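You operate a simulated robot arm through the tools that you are given. There is no shell and no other tool. Be economical: measure what you need, move in short steps, check, and stop when the job is done.

You are at the controls of a simulated two-armed robot. One attempt, no reset.

JOB
Hold the grey sack on the top of the bead table steady with one hand and flip the orange tab the other way with the other.

The check looks at the end state, three seconds after you hand in, the way a careful person would. Anything else that was tipped, shoved, dropped, spilled or broken makes it a failure.

ROBOT AND FRAMES
Two 7-joint arms with two-finger parallel grippers on one trunk, on a base that drives. Base frame: it is fixed to the floor where the robot stands at the start and does not move with it; the origin is under the middle of the robot, x ahead of it, y to its left, z up; the surface under the hand at the start is at about z = 0.78. Units: m, rad, N and s.
The left shoulder is at the start at [0.07, 0.177, 1.17], the right one opposite. With the tool pointing down near the work surface each hand reaches from about 0.1 to 0.72 m from the robot's upright axis, wherever it stands, measured 20 degrees to its own side. Places, roughly: grey sack (10x11x12 cm) [0.7, -0.1, 0.8]; orange tab [0.6, -0.1, 0.9]. Payload 3.43 kg a hand.
The TCP of each hand is the grasp point between the finger pads, 0.03 m short of the fingertips. In the tool frame z runs along the fingers and y along their closing line. The gripper opens to 0.094 m. The fingers are 0.028 m wide and 0.01 m thick; the gripper's body (0.05 by 0.096 m) begins 0.055 m behind the TCP.
Orientation is that of the tool frame in the base frame, as a unit quaternion [w, x, y, z]. With the fingers straight down and closing along the base's y, the tool's x points along the base's -x, its y along +y and its z along -z.

CONTROLS
- The arms move only by the tool drive_tool. It takes "left_targets", "right_targets" or both (then of equal length, played together; a hand with none holds still); each is text: rows parted by semicolons, each of 6 numbers parted by spaces: the shift along the base's x, y, z in m, then the turn, a rotation vector about the base's x, y, z in rad. In form: tx ty tz wx wy wz; .... A call has 1 to 20 rows; each row shifts and turns the commanded pose from where the row before left it. "left_gripper" and "right_gripper" are, for a hand that has rows, the closure, from 0 (fully open) to 1 (shut), set as the call begins (left out, the last holds). A row lasts 0.2 s, in which the tool goes at most 0.05 m and 0.15 rad; a call with a longer step from one row to the next is refused whole, and so is a gripper value outside its range. A pose out of reach is approached as far as the arm can. The call stops where the force on the tool passes 40 N (or 10 N more than at its start, if that is more) or the arm is blocked; 0.2 s more then pass. The fingers move at their own pace (about 0.153 m/s each) and stop on an object; they squeeze with about 34 N. The grip force told is the motor's: it shows also when the fingers shut on nothing. Time passes only in rows, and 0.2 s behind the last, so rows that do not move let the fingers close. It gives the time, the measured TCP pose, the force on the tool (base axes), the opening and the grip force at its end, in the units of the frame above (readings bear some noise), with the torque about the TCP (base axes, N m) and any sound that the robot's microphone picked up, and new pictures: "pictures" is both (left out), scene, wrist or none (wrist: the cameras of the hands that moved).
- Cameras (640 x 400 px; columns grow to the right, rows downward): "scene" is now at [0.1335, -0.0134, 1.4777]; the picture's right is [-0.16, -0.99, 0.00], its down [-0.66, 0.11, -0.74] and it looks along [0.73, -0.12, -0.67] (base axes); focal length 288 px, centre (320, 200). "left" rides on the left gripper at [0.076, -0.014, -0.102] in its tool frame; the picture's right is [0.18, 0.98, 0.00], its down [-0.75, 0.14, -0.64] and it looks along [-0.63, 0.12, 0.77] (tool axes); focal length 243 px, centre (320, 200). "right" rides on the right gripper at [0.076, 0.014, -0.102] in its tool frame; the picture's right is [-0.18, 0.98, 0.00], its down [-0.75, -0.14, -0.64] and it looks along [-0.63, -0.12, 0.77] (tool axes); focal length 243 px, centre (320, 200). There is no depth. A picture from a camera that has moved, and an enlarged one, comes with that camera's place and axes in the base frame and with its lens.
- lift_body(by): slides the trunk up (or, below 0, down) by that many m; the arms and the scene camera ride with it, the base frame stays. It gives what a move gives, with no picture.
- base_move(legs): drives the robot by 1 to 6 legs, each [ahead, turn to the left] in m and rad, along the robot's own axes; the way and the turn of a leg run together, so that a leg with both is an arc; at most 1.5 m and 3.142 rad a leg. The arms and the cameras ride along, it lands a little off, and it stops where it bumps. It gives what a move gives, and a new picture of the scene camera.
- aim_head(pan, tilt): turns the head with the scene camera to pan (to the left, within 1.501 rad either way) and tilt (down, from -0.506 to 1.204), counted from straight ahead of the robot. It gives what a move gives, and a new picture of the scene camera.
- zoom(camera, box): a new picture of the part [left, top, right, bottom] of that camera's present view, enlarged. No time passes.
- job_done(): hands the job in; it is judged then, once.

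Work in short steps. Places have to be worked out from the pictures, the camera data and where the tool is seen: move nearer, look again, correct. Check each grasp and each placing, and mend what went wrong. You have 120 turns and 260 pictures in all, those below and enlarged ones among them. Open the grippers and draw the arms clear of the work before you hand the job in, unless the task says otherwise; then end with one line.

The tools are called by a JSON object that holds its "fn" and its "kwargs". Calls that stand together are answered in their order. drive_tool: Moves the arms, as the interface text tells. Its arguments: {"type":"object","properties":{"left_targets":{"type":"string"},"left_gripper":{"type":"number"},"right_targets":{"type":"string"},"right_gripper":{"type":"number"},"pictures":{"type":"string","enum":["both","scene","wrist","none"]}},"required":[]} The other tools are called the same way: lift_body (by) slides the trunk up or down; base_move (legs) drives the base; aim_head (pan, tilt) turns the head that bears the scene camera; zoom (camera, box) takes an enlarged picture of a part of a camera's view; job_done () hands the job in.

At the start:

```text
clock: 0.0
left_tcp_pos: [0.5586, 0.1787, 1.1538]
left_ee_rot: [0.0, -0.003, 1.0, 0.001]
left_wrist_force: [-0.9, 0.5, -0.1]
left_torque: [0.03, 0.02, 0.03]
left_finger_gap: 0.0942
left_grip_force: 0.0
right_tcp_pos: [0.5078, -0.294, 1.1189]
right_ee_rot: [0.0, -0.002, 1.0, 0.0]
right_wrist_force: [0.0, -0.2, 0.4]
right_torque: [-0.05, 0.02, -0.02]
right_finger_gap: 0.0939
right_grip_force: 0.0
trunk travel left (down, up): [-0.75, 0.09]
robot x, y, heading: [-0.001, -0.001, 0.001]
head pan, tilt: [-0.162, 0.737]
```

scene: 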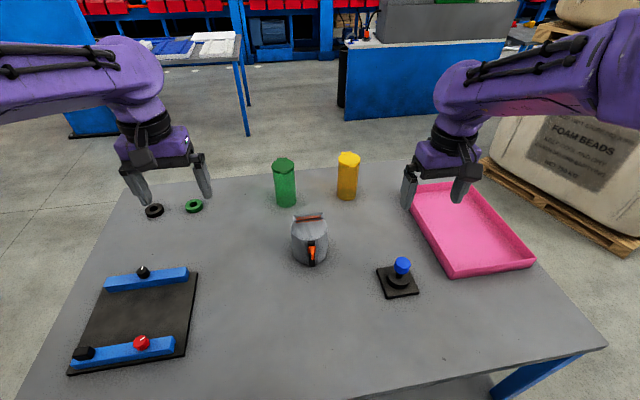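
right: 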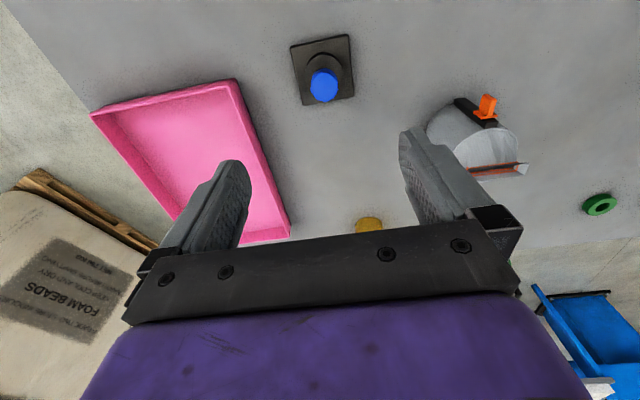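
left: 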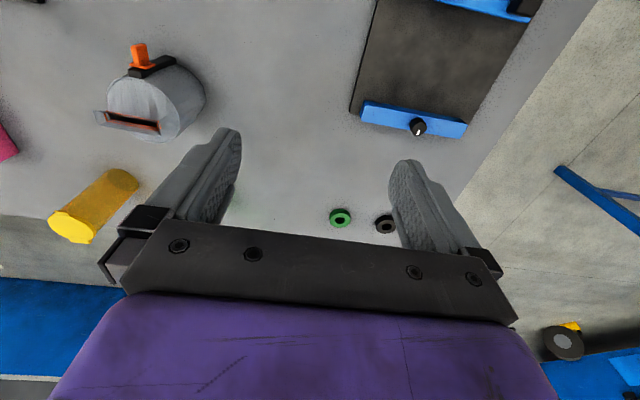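

I'll look closely at the sack and its tab first.

{"fn": "zoom", "kwargs": {"camera": "scene", "box": [265, 195, 355, 280]}}

{"fn": "zoom", "kwargs": {"camera": "right", "box": [400, 70, 550, 190]}}

{"fn": "zoom", "kwargs": {"camera": "left", "box": [80, 30, 220, 150]}}

```text
4.71 times, centred on (310, 238) of scene
camera zoom: at [0.1335, -0.0134, 1.4777], right [-0.16, -0.99, 0.0], down [-0.66, 0.11, -0.74], along [0.73, -0.12, -0.67], focal length 1354 px, centre (367, 24)
```

zoom: 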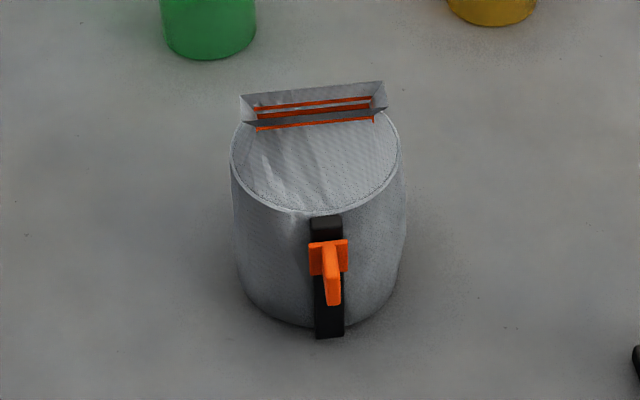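

```text
3.33 times, centred on (475, 130) of right
camera zoom: at [0.4316, -0.28, 1.2224], right [0.18, 0.98, 0.0], down [0.75, -0.14, 0.64], along [0.63, -0.12, -0.77], focal length 809 px, centre (-197, 433)
```

zoom: 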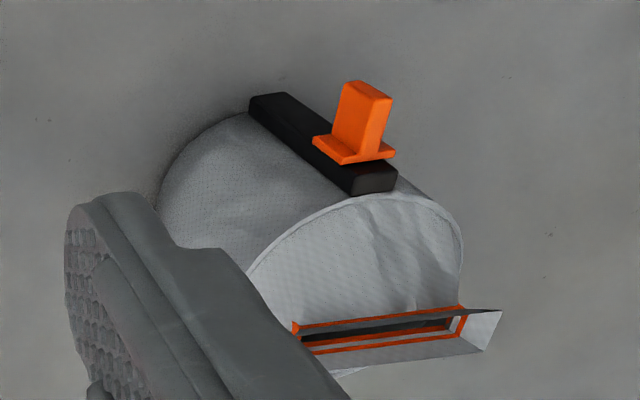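

```text
3.33 times, centred on (150, 90) of left
camera zoom: at [0.483, 0.1633, 1.2561], right [-0.19, 0.98, 0.0], down [0.75, 0.14, 0.64], along [0.63, 0.12, -0.77], focal length 809 px, centre (887, 567)
```

zoom: 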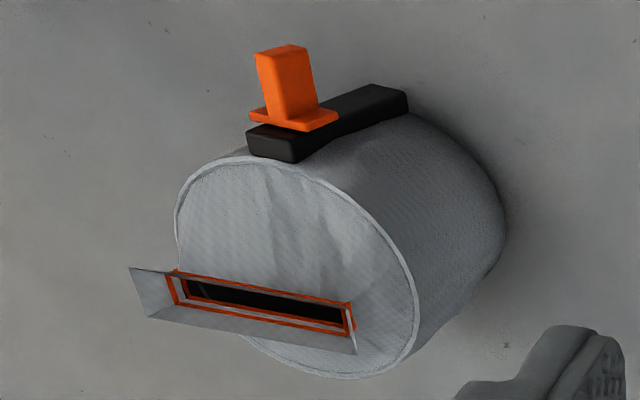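

The tab looks like an orange fin at about [0.58, -0.07, 0.88] on a black vertical rail on the sack's front. I'll bring the right hand (camera) nearer, staying above everything.

{"fn": "drive_tool", "kwargs": {"right_targets": "-0.004 0.036 -0.02 0 0 0;-0.004 0.036 -0.02 0 0 0;-0.004 0.036 -0.02 0 0 0;-0.004 0.036 -0.02 0 0 0;-0.004 0.036 -0.02 0 0 0", "pictures": "both"}}

```text
clock: 1.2
left_tcp_pos: [0.5598, 0.1791, 1.1532]
left_ee_rot: [0.0, -0.003, 1.0, 0.0]
left_wrist_force: [-0.8, 0.4, 0.1]
left_torque: [-0.01, 0.0, -0.01]
left_finger_gap: 0.0942
left_grip_force: 0.1
right_tcp_pos: [0.4873, -0.1118, 1.0173]
right_ee_rot: [0.0, -0.003, 1.0, -0.001]
right_wrist_force: [0.2, 0.4, 0.4]
right_torque: [-0.02, 0.02, 0.02]
right_finger_gap: 0.0939
right_grip_force: 0.1
trunk travel left (down, up): [-0.75, 0.09]
robot x, y, heading: [0.0008, 0.0006, -0.001]
head pan, tilt: [-0.162, 0.737]
camera scene: at [0.134, -0.0116, 1.4777], right [-0.16, -0.99, 0.0], down [-0.66, 0.11, -0.74], along [0.73, -0.12, -0.67], focal length 288 px, centre (320, 200)
camera right: at [0.4113, -0.0976, 1.121], right [0.18, 0.98, 0.0], down [0.75, -0.14, 0.64], along [0.63, -0.12, -0.77], focal length 243 px, centre (320, 200)
```

scene: 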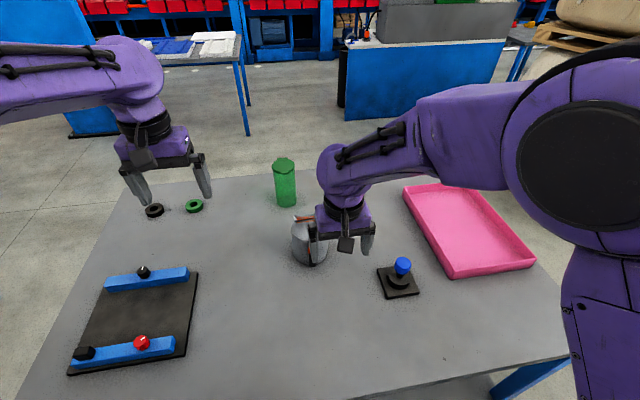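
right: 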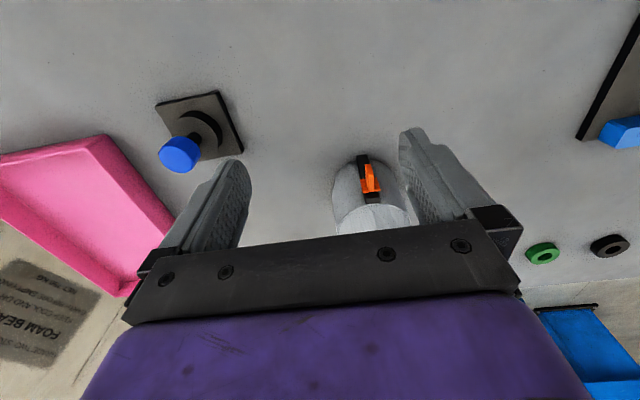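

Zoom on the tab from here.

{"fn": "zoom", "kwargs": {"camera": "right", "box": [320, 140, 420, 240]}}

```text
4.00 times, centred on (370, 190) of right
camera zoom: at [0.4113, -0.0976, 1.121], right [0.18, 0.98, 0.0], down [0.75, -0.14, 0.64], along [0.63, -0.12, -0.77], focal length 970 px, centre (120, 240)
```

zoom: 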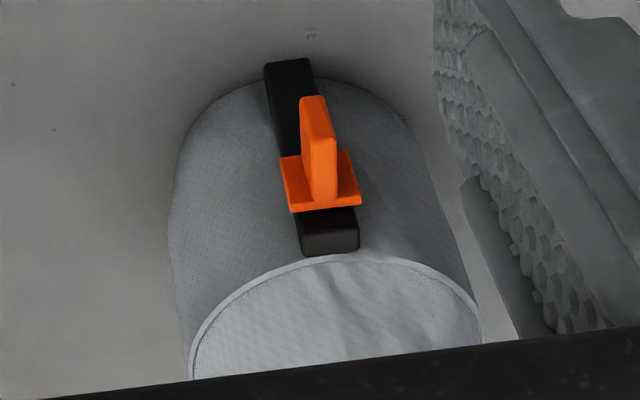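

It appears to be a slider on a vertical rail, presently near the top. I'll back the right hand off and bring the left over with a 90° turn to look at the lip on the sack's top, a candidate hold.

{"fn": "drive_tool", "kwargs": {"right_targets": "-0.006 -0.02 0.002 0 0 0;-0.006 -0.02 0.002 0 0 0;-0.006 -0.02 0.002 0 0 0;-0.006 -0.02 0.002 0 0 0;-0.006 -0.02 0.002 0 0 0;-0.006 -0.02 0.002 0 0 0;0 -0.01 0 0 0 0;0 -0.01 0 0 0 0;0 -0.01 0 0 0 0;0 0 0 0 0 0;0 0 0 0 0 0;0 0 0 0 0 0", "left_targets": "0.011 -0.012 -0.006 0 0 -0.131;0.011 -0.012 -0.006 0 0 -0.131;0.011 -0.012 -0.006 0 0 -0.131;0.011 -0.012 -0.006 0 0 -0.131;0.011 -0.012 -0.006 0 0 -0.131;0.011 -0.012 -0.006 0 0 -0.131;0.011 -0.012 -0.006 0 0 -0.131;0.011 -0.012 -0.006 0 0 -0.131;0.011 -0.012 -0.006 0 0 -0.131;0.011 -0.012 -0.006 0 0 -0.131;0.011 -0.012 -0.006 0 0 -0.131;0.011 -0.012 -0.006 0 0 -0.131"}}

```text
clock: 3.8
left_tcp_pos: [0.663, 0.0676, 1.0789]
left_ee_rot: [-0.001, 0.707, 0.707, -0.001]
left_wrist_force: [0.2, -0.3, 0.2]
left_torque: [-0.01, 0.0, -0.01]
left_finger_gap: 0.094
left_grip_force: 0.0
left hand out of reach, approached as far as the arm can: row 10, 11, 12
right_tcp_pos: [0.4539, -0.2637, 1.0298]
right_ee_rot: [0.0, -0.003, 1.0, 0.0]
right_wrist_force: [0.7, 0.1, -0.2]
right_torque: [0.02, 0.01, 0.03]
right_finger_gap: 0.094
right_grip_force: 0.1
trunk travel left (down, up): [-0.75, 0.09]
robot x, y, heading: [-0.0001, -0.0005, -0.004]
head pan, tilt: [-0.162, 0.737]
camera scene: at [0.1345, -0.0149, 1.4776], right [-0.16, -0.99, 0.0], down [-0.66, 0.11, -0.74], along [0.73, -0.12, -0.67], focal length 288 px, centre (320, 200)
camera right: at [0.3763, -0.2506, 1.1336], right [0.18, 0.98, 0.0], down [0.75, -0.14, 0.64], along [0.63, -0.11, -0.77], focal length 243 px, centre (320, 200)
camera left: at [0.6492, 0.1433, 1.1803], right [0.98, 0.18, 0.0], down [0.14, -0.75, 0.64], along [0.12, -0.63, -0.77], focal length 243 px, centre (320, 200)
```

scene: 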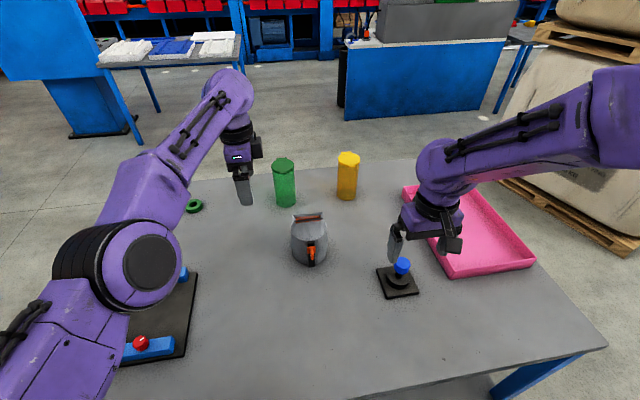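
right: 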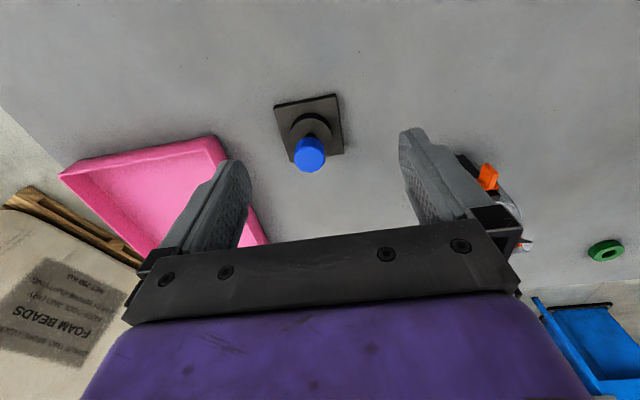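
left: 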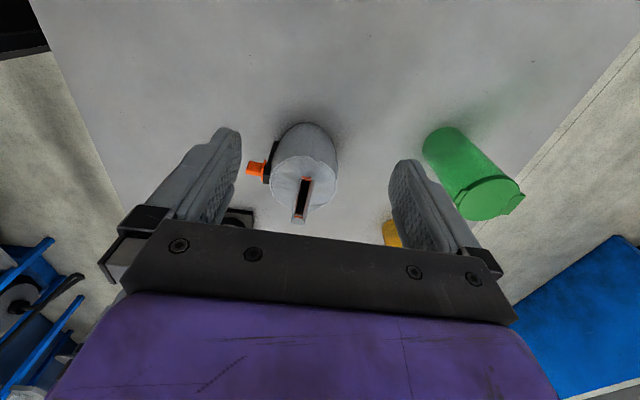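

{"fn": "zoom", "kwargs": {"camera": "left", "box": [240, 110, 360, 230]}}

{"fn": "zoom", "kwargs": {"camera": "right", "box": [450, 140, 550, 260]}}

```text
3.33 times, centred on (300, 170) of left
camera zoom: at [0.6492, 0.1433, 1.1803], right [0.98, 0.18, 0.0], down [0.14, -0.75, 0.64], along [0.12, -0.63, -0.77], focal length 809 px, centre (387, 300)
```

zoom: 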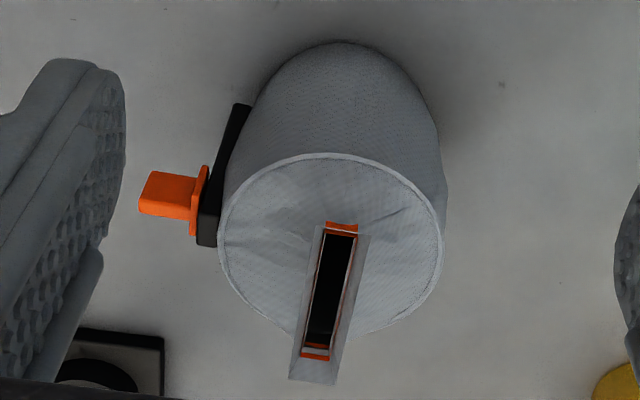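

```text
3.33 times, centred on (500, 200) of right
camera zoom: at [0.3763, -0.2506, 1.1336], right [0.18, 0.98, 0.0], down [0.75, -0.14, 0.64], along [0.63, -0.11, -0.77], focal length 809 px, centre (-280, 200)
```

zoom: 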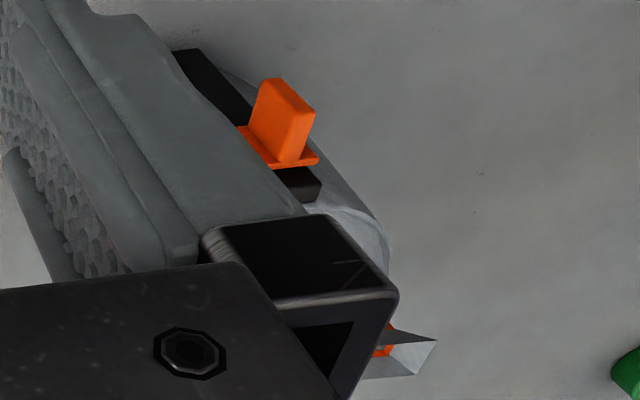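

Clear now: the tab is a slider occupying the upper half of a vertical rail, so "other way" is down. The spout on top (about [0.665, -0.075], rim z≈0.935, ~2 cm thick in x) can be pinched by the left hand. I tilt the left hand for reach, fingers toward -y/down, and approach from above.

{"fn": "drive_tool", "kwargs": {"left_targets": "0 0 0 -0.15 0 0;0 0 0 -0.15 0 0;-0.003 -0.02 -0.01 -0.15 0 0;-0.003 -0.02 -0.01 -0.15 0 0;-0.003 -0.02 -0.01 0 0 0;-0.003 -0.02 -0.01 0 0 0"}}

```text
clock: 5.2
left_tcp_pos: [0.6504, -0.0141, 1.0383]
left_ee_rot: [0.209, 0.675, 0.676, -0.21]
left_wrist_force: [-0.8, 0.0, 0.9]
left_torque: [-0.01, 0.0, -0.02]
left_finger_gap: 0.0939
left_grip_force: 0.1
right_tcp_pos: [0.452, -0.263, 1.0306]
right_ee_rot: [0.0, -0.003, 1.0, 0.001]
right_wrist_force: [-0.5, -0.1, 0.1]
right_torque: [-0.02, -0.01, 0.02]
right_finger_gap: 0.0939
right_grip_force: 0.1
trunk travel left (down, up): [-0.75, 0.09]
robot x, y, heading: [0.003, -0.0005, -0.001]
head pan, tilt: [-0.162, 0.737]
camera scene: at [0.1336, -0.0148, 1.4777], right [-0.16, -0.99, 0.0], down [-0.66, 0.11, -0.74], along [0.73, -0.12, -0.67], focal length 288 px, centre (320, 200)
camera left: at [0.6356, 0.1075, 1.0802], right [0.98, 0.15, -0.11], down [0.14, -0.26, 0.96], along [0.12, -0.95, -0.28], focal length 243 px, centre (320, 200)
```

scene: 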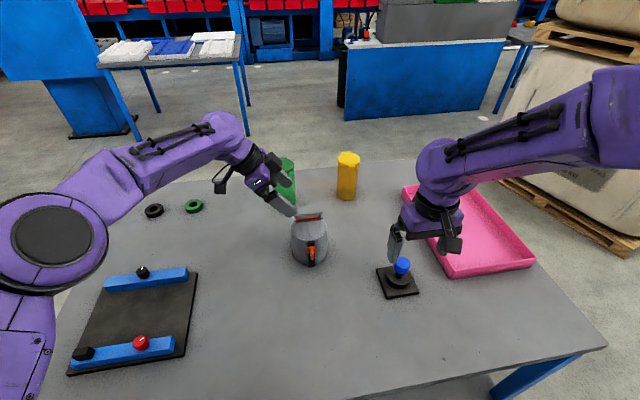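
left: 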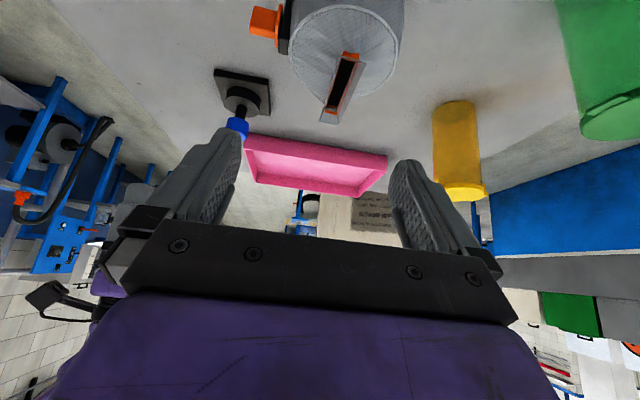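

Spout centre triangulates again to x≈0.664, y≈-0.068. I go to a pre-grasp above it.

{"fn": "drive_tool", "kwargs": {"left_targets": "0.007 -0.02 -0.023 0 0 0;0.007 -0.02 -0.022 0 0 0;0 0 0 0 0 0"}}

{"fn": "zoom", "kwargs": {"camera": "scene", "box": [250, 160, 360, 270]}}

```text
clock: 6.0
left_tcp_pos: [0.6637, -0.0524, 0.9956]
left_ee_rot: [0.209, 0.675, 0.676, -0.21]
left_wrist_force: [-0.6, 0.6, -0.6]
left_torque: [0.02, -0.01, 0.03]
left_finger_gap: 0.0939
left_grip_force: 0.0
right_tcp_pos: [0.4524, -0.2614, 1.0318]
right_ee_rot: [0.0, -0.004, 1.0, 0.0]
right_wrist_force: [-0.8, -0.2, 0.5]
right_torque: [0.0, 0.01, 0.0]
right_finger_gap: 0.0939
right_grip_force: 0.1
trunk travel left (down, up): [-0.75, 0.09]
robot x, y, heading: [0.0021, -0.0023, 0.002]
head pan, tilt: [-0.162, 0.737]
camera scene: at [0.1327, -0.0121, 1.4778], right [-0.16, -0.99, 0.0], down [-0.66, 0.11, -0.74], along [0.73, -0.12, -0.67], focal length 288 px, centre (320, 200)
camera left: at [0.6489, 0.0694, 1.0356], right [0.98, 0.15, -0.11], down [0.14, -0.26, 0.96], along [0.12, -0.95, -0.28], focal length 243 px, centre (320, 200)
```

scene: 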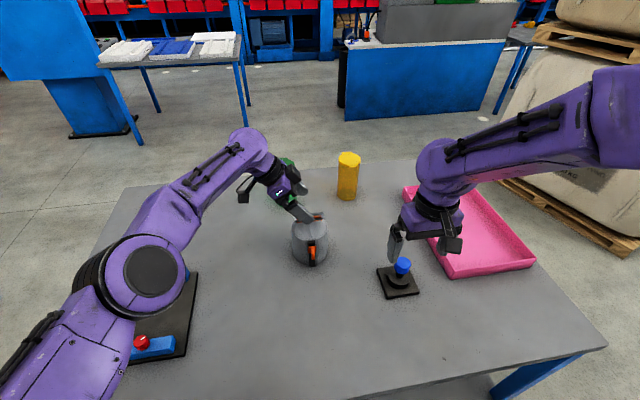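
left: 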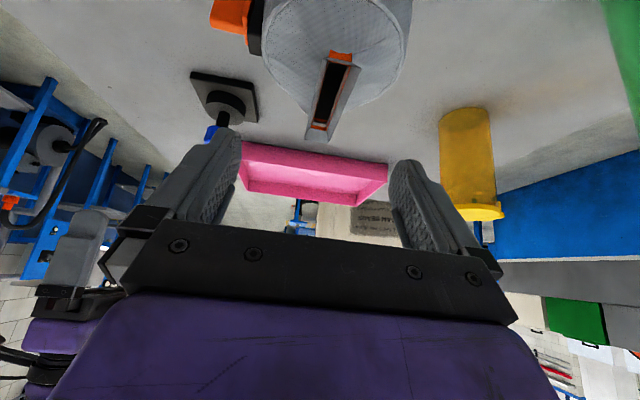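

```text
3.64 times, centred on (305, 215) of scene
camera zoom: at [0.1327, -0.0121, 1.4778], right [-0.16, -0.99, 0.0], down [-0.66, 0.11, -0.74], along [0.73, -0.12, -0.67], focal length 1046 px, centre (374, 146)
```

zoom: 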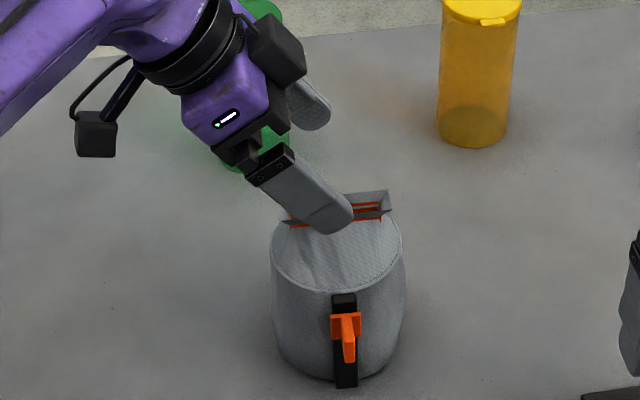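

Alignment looks good; descend so just the fingertips flank the spout, watching force.

{"fn": "drive_tool", "kwargs": {"left_targets": "0 -0.002 -0.015 0 0 0;0 -0.002 -0.015 0 0 0;0 -0.002 -0.015 0 0 0;0 0 0 0 0 0"}}

{"fn": "zoom", "kwargs": {"camera": "scene", "box": [265, 175, 355, 275]}}

{"fn": "zoom", "kwargs": {"camera": "left", "box": [180, 0, 480, 220]}}

```text
clock: 7.0
left_tcp_pos: [0.661, -0.0561, 0.9505]
left_ee_rot: [0.209, 0.674, 0.677, -0.209]
left_wrist_force: [0.0, 0.0, -0.6]
left_torque: [0.01, -0.02, 0.0]
left_finger_gap: 0.0942
left_grip_force: 0.0
left hand out of reach, approached as far as the arm can: row 3
right_tcp_pos: [0.452, -0.2627, 1.031]
right_ee_rot: [0.0, -0.003, 1.0, 0.0]
right_wrist_force: [-0.6, -0.5, -0.3]
right_torque: [0.0, 0.01, 0.02]
right_finger_gap: 0.0939
right_grip_force: 0.1
trunk travel left (down, up): [-0.75, 0.09]
robot x, y, heading: [-0.003, 0.0006, -0.0]
head pan, tilt: [-0.162, 0.737]
camera scene: at [0.1335, -0.0135, 1.4777], right [-0.16, -0.99, 0.0], down [-0.66, 0.11, -0.74], along [0.73, -0.12, -0.67], focal length 288 px, centre (320, 200)
camera left: at [0.6465, 0.0653, 0.9905], right [0.98, 0.15, -0.11], down [0.14, -0.26, 0.96], along [0.12, -0.95, -0.28], focal length 243 px, centre (320, 200)
```

scene: 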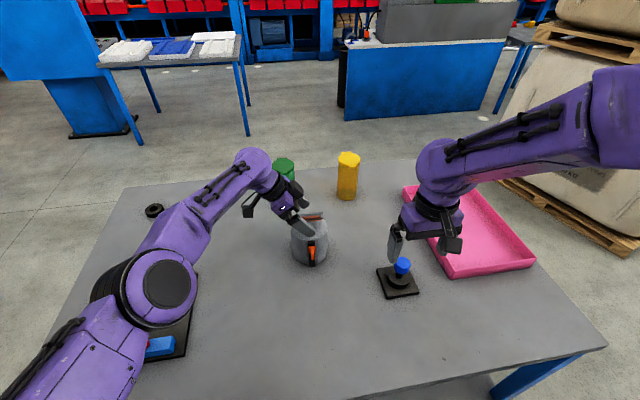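
left: 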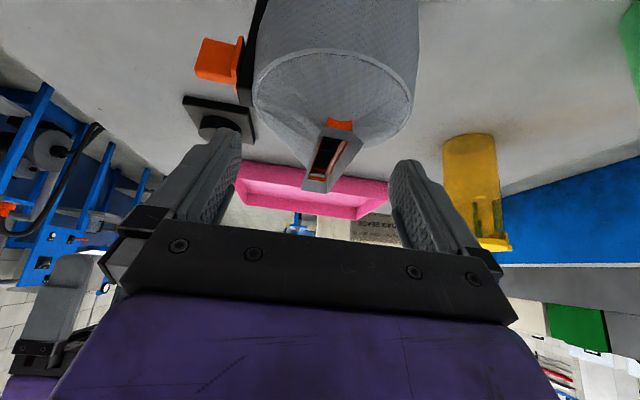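

```text
4.00 times, centred on (310, 225) of scene
camera zoom: at [0.1335, -0.0135, 1.4777], right [-0.16, -0.99, 0.0], down [-0.66, 0.11, -0.74], along [0.73, -0.12, -0.67], focal length 1151 px, centre (360, 100)
```

zoom: 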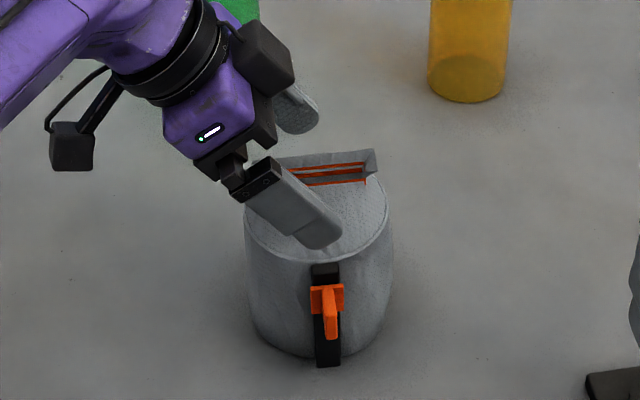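

```text
1.82 times, centred on (330, 110) of left
camera zoom: at [0.6465, 0.0653, 0.9905], right [0.98, 0.15, -0.11], down [0.14, -0.26, 0.96], along [0.12, -0.95, -0.28], focal length 441 px, centre (302, 364)
```

zoom: 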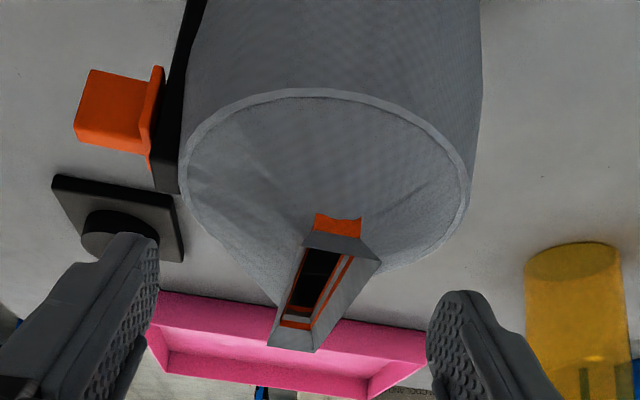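

Spout rim triangulates to z≈0.932; fingertips are only ~1 cm below it and the arm is near its limit. I tilt a little more for reach and go 1.3 cm lower.

{"fn": "drive_tool", "kwargs": {"left_targets": "0.001 0 0 -0.12 0 0;0.001 -0.002 -0.007 0 0 0;0.001 -0.002 -0.006 0 0 0;0 0 0 0 0 0"}}

{"fn": "zoom", "kwargs": {"camera": "scene", "box": [265, 175, 355, 275]}}

```text
clock: 8.0
left_tcp_pos: [0.663, -0.0602, 0.9365]
left_ee_rot: [0.249, 0.66, 0.664, -0.249]
left_wrist_force: [0.0, -0.6, 0.6]
left_torque: [0.04, 0.02, -0.01]
left_finger_gap: 0.0942
left_grip_force: 0.0
right_tcp_pos: [0.4523, -0.2624, 1.0316]
right_ee_rot: [0.0, -0.002, 1.0, 0.001]
right_wrist_force: [0.1, -0.6, 0.3]
right_torque: [0.02, 0.0, -0.04]
right_finger_gap: 0.0942
right_grip_force: 0.1
trunk travel left (down, up): [-0.75, 0.09]
robot x, y, heading: [0.001, -0.0015, -0.005]
head pan, tilt: [-0.162, 0.737]
camera scene: at [0.1335, -0.0127, 1.4777], right [-0.16, -0.99, 0.0], down [-0.66, 0.11, -0.74], along [0.73, -0.12, -0.67], focal length 288 px, centre (320, 200)
camera left: at [0.6488, 0.0658, 0.9624], right [0.98, 0.14, -0.12], down [0.14, -0.14, 0.98], along [0.12, -0.98, -0.16], focal length 243 px, centre (320, 200)
```

scene: 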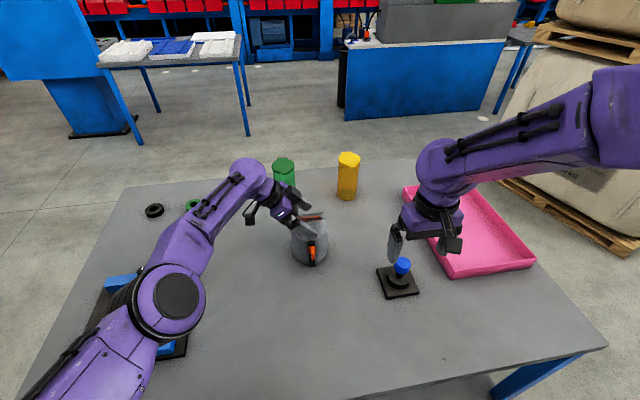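
left: 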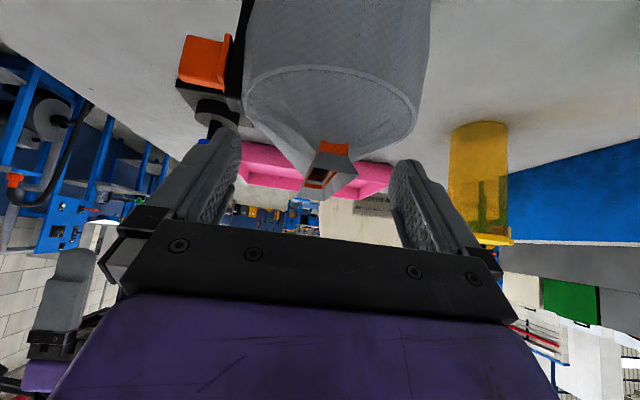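

```text
4.00 times, centred on (310, 225) of scene
camera zoom: at [0.1335, -0.0127, 1.4777], right [-0.16, -0.99, 0.0], down [-0.66, 0.11, -0.74], along [0.73, -0.12, -0.67], focal length 1151 px, centre (360, 100)
```

zoom: 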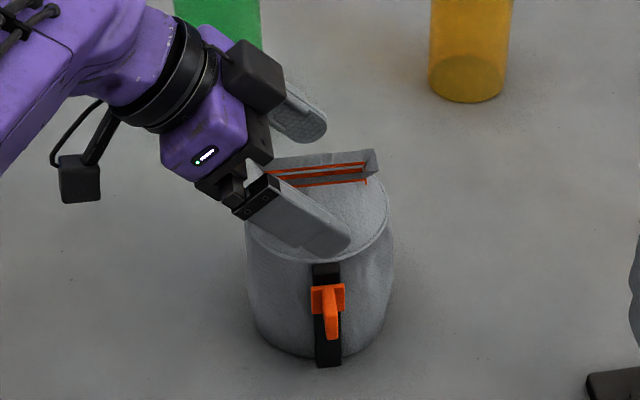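

Well straddled with no contact. Close most of the way first and see the centring.

{"fn": "drive_tool", "kwargs": {"left_targets": "0 0 0 0 0 0;0 0 0 0 0 0;0 0 0 0 0 0", "left_gripper": 0.65, "pictures": "wrist"}}

{"fn": "zoom", "kwargs": {"camera": "scene", "box": [265, 175, 355, 275]}}

```text
clock: 8.8
left_tcp_pos: [0.6639, -0.0602, 0.9364]
left_ee_rot: [0.25, 0.66, 0.663, -0.25]
left_wrist_force: [0.8, -0.3, -0.1]
left_torque: [-0.01, 0.02, -0.02]
left_finger_gap: 0.0331
left_grip_force: 0.1
right_tcp_pos: [0.454, -0.2631, 1.0306]
right_ee_rot: [0.0, -0.003, 1.0, 0.0]
right_wrist_force: [0.4, 0.6, -1.0]
right_torque: [0.0, 0.01, -0.01]
right_finger_gap: 0.094
right_grip_force: 0.1
trunk travel left (down, up): [-0.75, 0.09]
robot x, y, heading: [0.0025, 0.0004, 0.001]
head pan, tilt: [-0.162, 0.737]
camera left: at [0.6489, 0.0653, 0.9626], right [0.98, 0.14, -0.12], down [0.14, -0.14, 0.98], along [0.12, -0.98, -0.16], focal length 243 px, centre (320, 200)
```

left: 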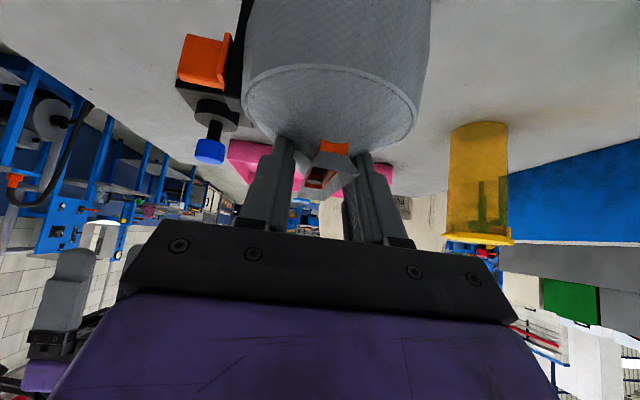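

```text
4.00 times, centred on (310, 225) of scene
camera zoom: at [0.1335, -0.0137, 1.4777], right [-0.16, -0.99, 0.0], down [-0.66, 0.11, -0.74], along [0.73, -0.12, -0.67], focal length 1151 px, centre (360, 100)
```

zoom: 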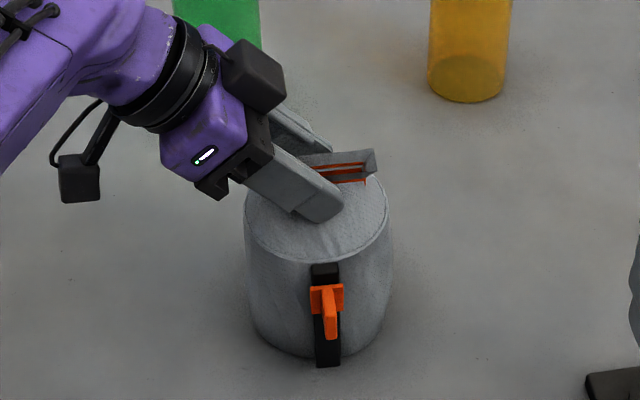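

Centred and free. Close on the spout.

{"fn": "drive_tool", "kwargs": {"left_targets": "0 0 0 0 0 0;0 0 0 0 0 0;0 0 0 0 0 0", "left_gripper": 0.82, "pictures": "wrist"}}

{"fn": "zoom", "kwargs": {"camera": "scene", "box": [265, 175, 355, 275]}}

```text
clock: 9.6
left_tcp_pos: [0.6631, -0.058, 0.9371]
left_ee_rot: [0.25, 0.661, 0.662, -0.25]
left_wrist_force: [0.0, 0.1, 0.8]
left_torque: [0.0, -0.02, -0.03]
left_finger_gap: 0.0167
left_grip_force: 0.1
right_tcp_pos: [0.452, -0.2631, 1.0313]
right_ee_rot: [0.0, -0.002, 1.0, 0.0]
right_wrist_force: [0.4, -0.3, 0.3]
right_torque: [0.02, 0.01, -0.03]
right_finger_gap: 0.094
right_grip_force: 0.0
trunk travel left (down, up): [-0.75, 0.09]
robot x, y, heading: [-0.0032, 0.0034, -0.002]
head pan, tilt: [-0.162, 0.737]
camera left: at [0.6489, 0.0654, 0.9626], right [0.98, 0.14, -0.12], down [0.14, -0.14, 0.98], along [0.12, -0.98, -0.16], focal length 243 px, centre (320, 200)
```

left: 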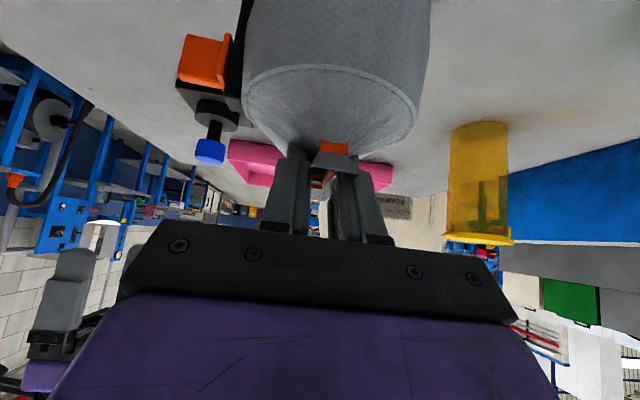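

```text
4.00 times, centred on (310, 225) of scene
camera zoom: at [0.1335, -0.0135, 1.4777], right [-0.16, -0.99, 0.0], down [-0.66, 0.11, -0.74], along [0.73, -0.12, -0.67], focal length 1151 px, centre (360, 100)
```

zoom: 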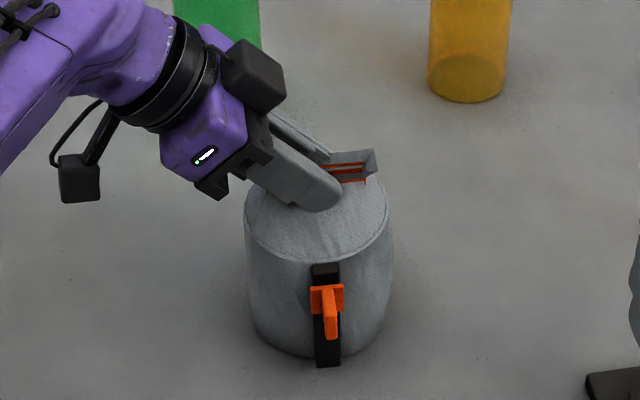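

{"fn": "drive_tool", "kwargs": {"left_targets": "0 0 0 0 0 0;0 0 0 0 0 0;0 0 0 0 0 0", "left_gripper": 0.95, "pictures": "wrist"}}

{"fn": "zoom", "kwargs": {"camera": "scene", "box": [265, 175, 355, 275]}}

```text
clock: 10.4
left_tcp_pos: [0.6643, -0.06, 0.9372]
left_ee_rot: [0.249, 0.661, 0.662, -0.25]
left_wrist_force: [-0.4, 0.1, 0.8]
left_torque: [0.03, 0.01, -0.05]
left_finger_gap: 0.0047
left_grip_force: 0.0
right_tcp_pos: [0.453, -0.2641, 1.0311]
right_ee_rot: [-0.001, -0.003, 1.0, 0.0]
right_wrist_force: [-0.3, 0.1, 0.0]
right_torque: [0.0, 0.01, 0.0]
right_finger_gap: 0.094
right_grip_force: 0.0
trunk travel left (down, up): [-0.75, 0.09]
robot x, y, heading: [-0.001, 0.0003, 0.001]
head pan, tilt: [-0.162, 0.737]
camera left: at [0.6488, 0.0654, 0.9626], right [0.98, 0.14, -0.12], down [0.14, -0.14, 0.98], along [0.12, -0.98, -0.16], focal length 243 px, centre (320, 200)
```

left: 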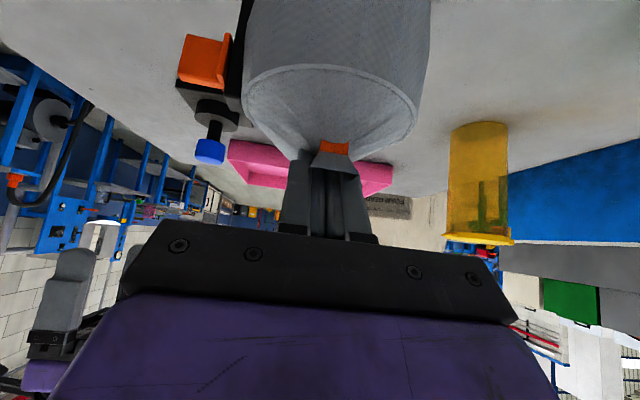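

```text
4.00 times, centred on (310, 225) of scene
camera zoom: at [0.1335, -0.0135, 1.4777], right [-0.16, -0.99, 0.0], down [-0.66, 0.11, -0.74], along [0.73, -0.12, -0.67], focal length 1151 px, centre (360, 100)
```

zoom: 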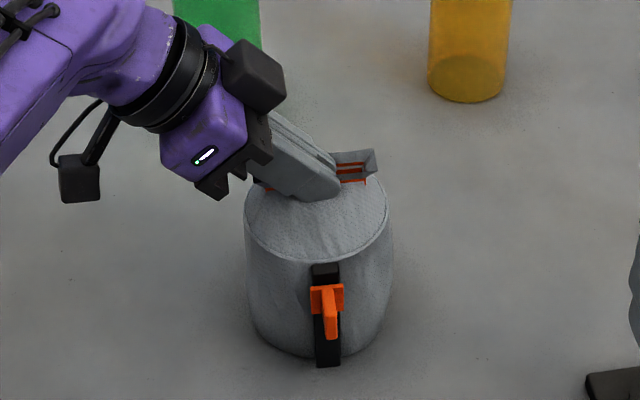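

The fingers shut to 5 mm with no grip force, so the spout is just soft cloth and gives no hold. I'll instead steady the sack by straddling the spout with half-open fingers and pressing lightly down on the top; open and creep down.

{"fn": "drive_tool", "kwargs": {"left_targets": "0 0 0 0 0 0;0 0 0 0 0 0;0 0 0 0 0 0;0 0 -0.003 0 0 0;0 0 -0.003 0 0 0;0 0 -0.003 0 0 0;0 0 0 0 0 0", "left_gripper": 0.5, "pictures": "wrist"}}

{"fn": "zoom", "kwargs": {"camera": "scene", "box": [265, 175, 355, 275]}}

```text
clock: 12.0
left_tcp_pos: [0.6623, -0.0593, 0.9278]
left_ee_rot: [0.25, 0.661, 0.663, -0.249]
left_wrist_force: [-0.3, -0.1, 1.1]
left_torque: [-0.02, -0.01, 0.01]
left_finger_gap: 0.047
left_grip_force: 0.0
right_tcp_pos: [0.4534, -0.2641, 1.0317]
right_ee_rot: [0.0, -0.003, 1.0, 0.0]
right_wrist_force: [-0.5, 0.7, 0.5]
right_torque: [-0.01, -0.02, 0.0]
right_finger_gap: 0.0941
right_grip_force: 0.1
trunk travel left (down, up): [-0.75, 0.09]
robot x, y, heading: [-0.0021, -0.0032, -0.002]
head pan, tilt: [-0.162, 0.737]
camera left: at [0.6478, 0.0664, 0.9537], right [0.98, 0.14, -0.12], down [0.14, -0.14, 0.98], along [0.12, -0.98, -0.16], focal length 243 px, centre (320, 200)
```

left: 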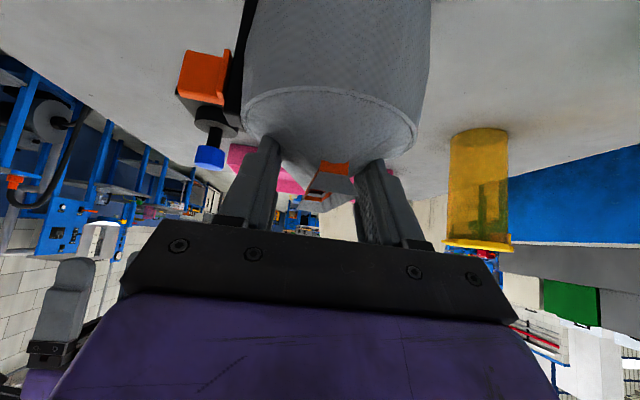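

```text
4.00 times, centred on (310, 225) of scene
camera zoom: at [0.1335, -0.0137, 1.4777], right [-0.16, -0.99, 0.0], down [-0.66, 0.11, -0.74], along [0.73, -0.12, -0.67], focal length 1151 px, centre (360, 100)
```

zoom: 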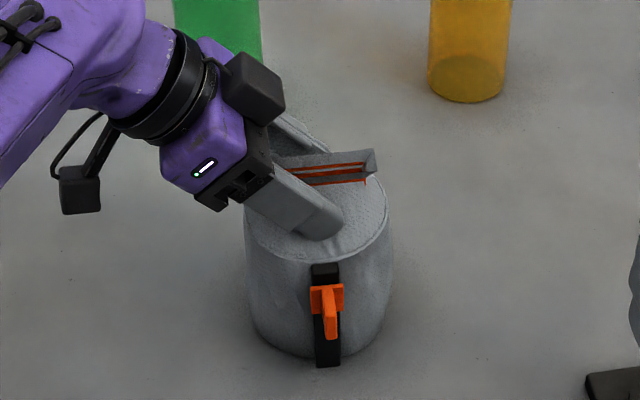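

Still no contact (tips ≈0.896). Creep further.

{"fn": "drive_tool", "kwargs": {"left_targets": "0 0 -0.003 0 0 0;0 0 -0.003 0 0 0;0 0 -0.003 0 0 0;0 0 0 0 0 0", "pictures": "none"}}

{"fn": "zoom", "kwargs": {"camera": "scene", "box": [265, 175, 355, 275]}}

{"fn": "zoom", "kwargs": {"camera": "left", "box": [160, 0, 480, 260]}}

```text
clock: 13.0
left_tcp_pos: [0.6621, -0.0586, 0.9224]
left_ee_rot: [0.249, 0.661, 0.662, -0.25]
left_wrist_force: [-0.1, 0.6, -0.7]
left_torque: [0.02, -0.07, 0.0]
left_finger_gap: 0.047
left_grip_force: 0.0
left hand out of reach, approached as far as the arm can: row 2
right_tcp_pos: [0.4527, -0.2619, 1.031]
right_ee_rot: [0.0, -0.003, 1.0, 0.0]
right_wrist_force: [-0.5, -0.8, -1.1]
right_torque: [0.01, -0.01, -0.01]
right_finger_gap: 0.0939
right_grip_force: 0.1
trunk travel left (down, up): [-0.75, 0.09]
robot x, y, heading: [-0.0013, -0.0012, -0.002]
head pan, tilt: [-0.162, 0.737]
```

```text
4.00 times, centred on (310, 225) of scene
camera zoom: at [0.1335, -0.0135, 1.4777], right [-0.16, -0.99, 0.0], down [-0.66, 0.11, -0.74], along [0.73, -0.12, -0.67], focal length 1151 px, centre (360, 100)
```

zoom: 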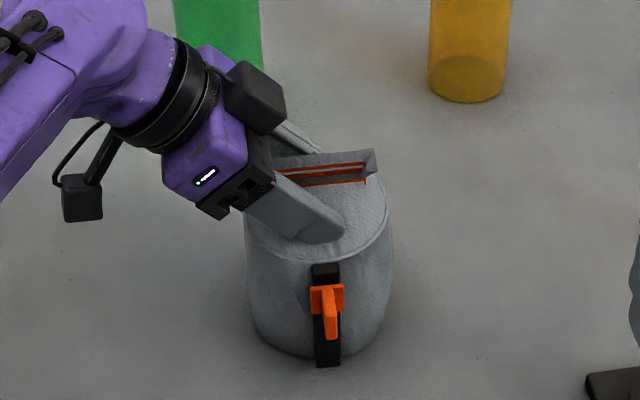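

```text
1.54 times, centred on (320, 130) of left
camera zoom: at [0.6466, 0.0662, 0.9476], right [0.98, 0.14, -0.12], down [0.14, -0.14, 0.98], along [0.12, -0.98, -0.16], focal length 373 px, centre (320, 308)
```

zoom: 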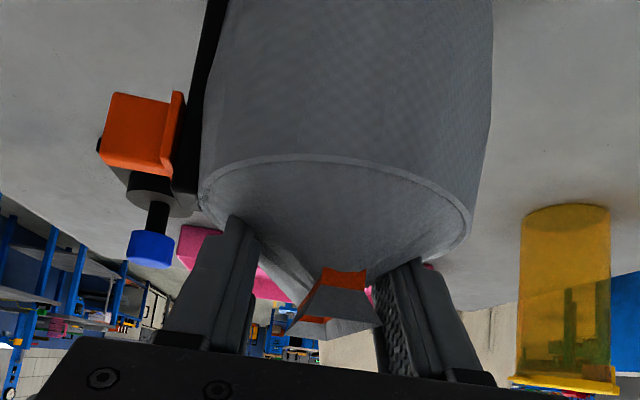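

Near the arm's limit again at rim height (~0.89). Tilt a bit more to gain reach, and keep creeping down to contact.

{"fn": "drive_tool", "kwargs": {"left_targets": "0 0 0.004 -0.15 0 0;0 0 -0.003 0 0 0;0 0 -0.003 0 0 0;0 0 -0.003 0 0 0;0 0 -0.003 0 0 0;0 0 0 0 0 0", "pictures": "none"}}

{"fn": "zoom", "kwargs": {"camera": "scene", "box": [265, 175, 355, 275]}}

{"fn": "zoom", "kwargs": {"camera": "left", "box": [160, 0, 480, 260]}}

```text
clock: 14.4
left_tcp_pos: [0.6601, -0.0587, 0.9129]
left_ee_rot: [0.298, 0.64, 0.642, -0.299]
left_wrist_force: [-0.1, 0.2, -0.7]
left_torque: [-0.02, 0.05, -0.02]
left_finger_gap: 0.047
left_grip_force: 0.0
right_tcp_pos: [0.4519, -0.2634, 1.0314]
right_ee_rot: [0.0, -0.003, 1.0, 0.0]
right_wrist_force: [0.8, 0.1, -0.2]
right_torque: [0.0, 0.02, 0.01]
right_finger_gap: 0.094
right_grip_force: 0.1
trunk travel left (down, up): [-0.75, 0.09]
robot x, y, heading: [0.0001, 0.0006, -0.007]
head pan, tilt: [-0.162, 0.737]
```

```text
4.00 times, centred on (310, 225) of scene
camera zoom: at [0.1336, -0.0135, 1.4777], right [-0.16, -0.99, 0.0], down [-0.66, 0.11, -0.74], along [0.73, -0.12, -0.67], focal length 1151 px, centre (360, 100)
```

zoom: 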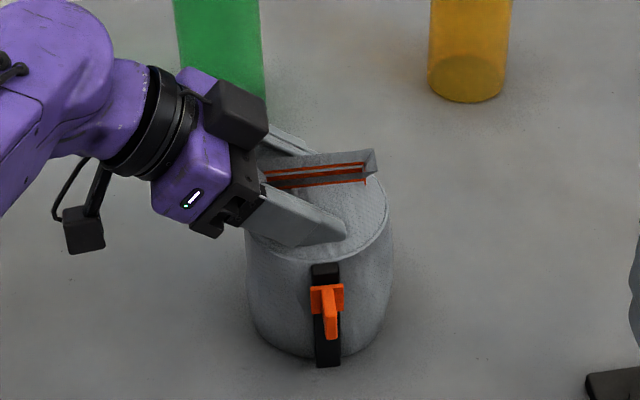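

```text
1.54 times, centred on (320, 130) of left
camera zoom: at [0.6467, 0.0692, 0.9206], right [0.98, 0.12, -0.14], down [0.14, 0.01, 0.99], along [0.12, -0.99, -0.01], focal length 373 px, centre (320, 308)
```

zoom: 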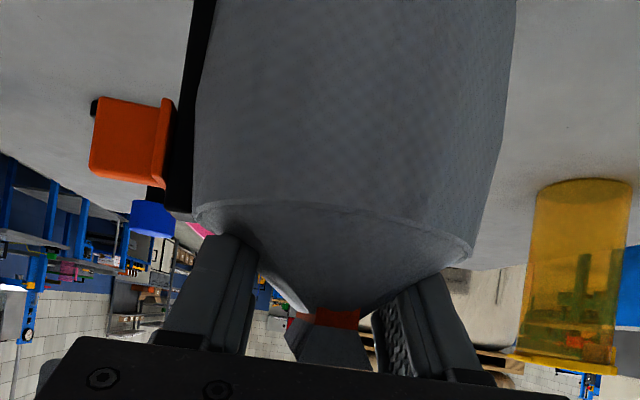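

Still no reaction at tips ≈0.883, so the cloth top yields visually. Creep down a little more, in small steps.

{"fn": "drive_tool", "kwargs": {"left_targets": "0 0 -0.003 0 0 0;0 0 -0.003 0 0 0;0 0 0 0 0 0", "pictures": "none"}}

```text
clock: 15.2
left_tcp_pos: [0.6603, -0.0584, 0.9077]
left_ee_rot: [0.298, 0.64, 0.643, -0.297]
left_wrist_force: [-0.1, 0.1, -0.3]
left_torque: [0.01, 0.0, 0.0]
left_finger_gap: 0.0471
left_grip_force: 0.0
right_tcp_pos: [0.4518, -0.2633, 1.0303]
right_ee_rot: [0.0, -0.003, 1.0, 0.001]
right_wrist_force: [-0.2, 0.0, -0.2]
right_torque: [0.05, 0.0, 0.0]
right_finger_gap: 0.0941
right_grip_force: 0.1
trunk travel left (down, up): [-0.75, 0.09]
robot x, y, heading: [-0.0015, 0.0041, 0.006]
head pan, tilt: [-0.162, 0.737]
```

{"fn": "drive_tool", "kwargs": {"left_targets": "0 0 -0.003 0 0 0;0 0 -0.003 0 0 0;0 0 0 0 0 0", "pictures": "none"}}

{"fn": "zoom", "kwargs": {"camera": "scene", "box": [265, 175, 355, 275]}}

{"fn": "zoom", "kwargs": {"camera": "left", "box": [160, 0, 480, 260]}}

```text
clock: 16.0
left_tcp_pos: [0.6587, -0.0574, 0.9069]
left_ee_rot: [0.301, 0.639, 0.642, -0.298]
left_wrist_force: [2.2, 0.0, 27.2]
left_torque: [0.2, 0.94, 0.0]
left_finger_gap: 0.0459
left_grip_force: 0.0
left hand out of reach, approached as far as the arm can: row 2
right_tcp_pos: [0.449, -0.2632, 1.0332]
right_ee_rot: [0.002, -0.003, 1.0, 0.0]
right_wrist_force: [0.5, 0.0, -0.4]
right_torque: [0.03, 0.02, -0.02]
right_finger_gap: 0.094
right_grip_force: 0.0
trunk travel left (down, up): [-0.75, 0.09]
robot x, y, heading: [0.0009, 0.0018, -0.004]
head pan, tilt: [-0.162, 0.737]
```

```text
4.00 times, centred on (310, 225) of scene
camera zoom: at [0.1292, -0.0134, 1.4785], right [-0.16, -0.99, 0.0], down [-0.66, 0.11, -0.74], along [0.73, -0.12, -0.67], focal length 1151 px, centre (360, 100)
```

zoom: 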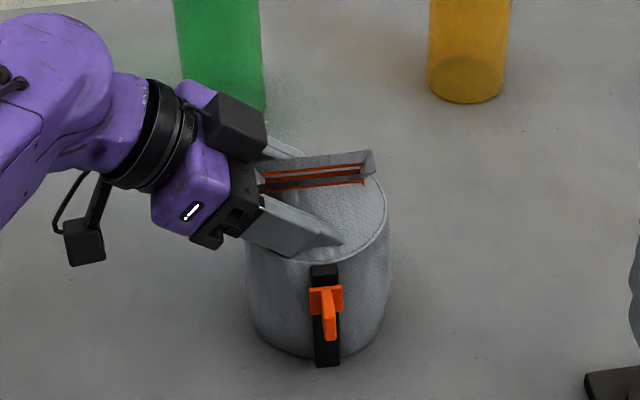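

```text
1.54 times, centred on (320, 130) of left
camera zoom: at [0.6427, 0.0704, 0.9135], right [0.98, 0.12, -0.14], down [0.14, 0.01, 0.99], along [0.12, -0.99, -0.01], focal length 373 px, centre (320, 308)
```

zoom: 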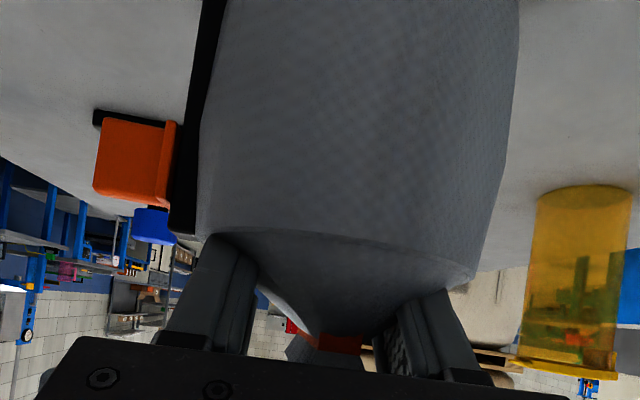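

Contact: 27 N upward on the hand, sack's firm top is under the fingertips. Ease off slightly to a lighter press.

{"fn": "drive_tool", "kwargs": {"left_targets": "0 0 0.002 0 0 0;0 0 0 0 0 0;0 0 0 0 0 0", "pictures": "none"}}

```text
clock: 16.8
left_tcp_pos: [0.6569, -0.0567, 0.9069]
left_ee_rot: [0.299, 0.64, 0.642, -0.297]
left_wrist_force: [2.3, -1.5, 26.7]
left_torque: [0.2, 0.94, 0.04]
left_finger_gap: 0.046
left_grip_force: 0.1
right_tcp_pos: [0.4501, -0.263, 1.0317]
right_ee_rot: [0.001, -0.002, 1.0, 0.0]
right_wrist_force: [0.1, 0.2, -0.2]
right_torque: [0.0, 0.0, -0.01]
right_finger_gap: 0.094
right_grip_force: 0.1
trunk travel left (down, up): [-0.75, 0.09]
robot x, y, heading: [0.0017, -0.0006, -0.003]
head pan, tilt: [-0.162, 0.737]
```

{"fn": "drive_tool", "kwargs": {"left_targets": "0 0 0.002 0 0 0;0 0 0 0 0 0", "pictures": "none"}}

```text
clock: 17.4
left_tcp_pos: [0.6576, -0.0571, 0.9069]
left_ee_rot: [0.297, 0.641, 0.642, -0.298]
left_wrist_force: [1.7, -1.0, 15.1]
left_torque: [0.1, 0.54, 0.06]
left_finger_gap: 0.0461
left_grip_force: 0.0
right_tcp_pos: [0.4492, -0.2625, 1.0308]
right_ee_rot: [0.001, -0.003, 1.0, 0.0]
right_wrist_force: [0.2, -0.5, 0.1]
right_torque: [0.04, 0.02, -0.03]
right_finger_gap: 0.094
right_grip_force: 0.0
trunk travel left (down, up): [-0.75, 0.09]
robot x, y, heading: [0.0, -0.0005, -0.0]
head pan, tilt: [-0.162, 0.737]
```

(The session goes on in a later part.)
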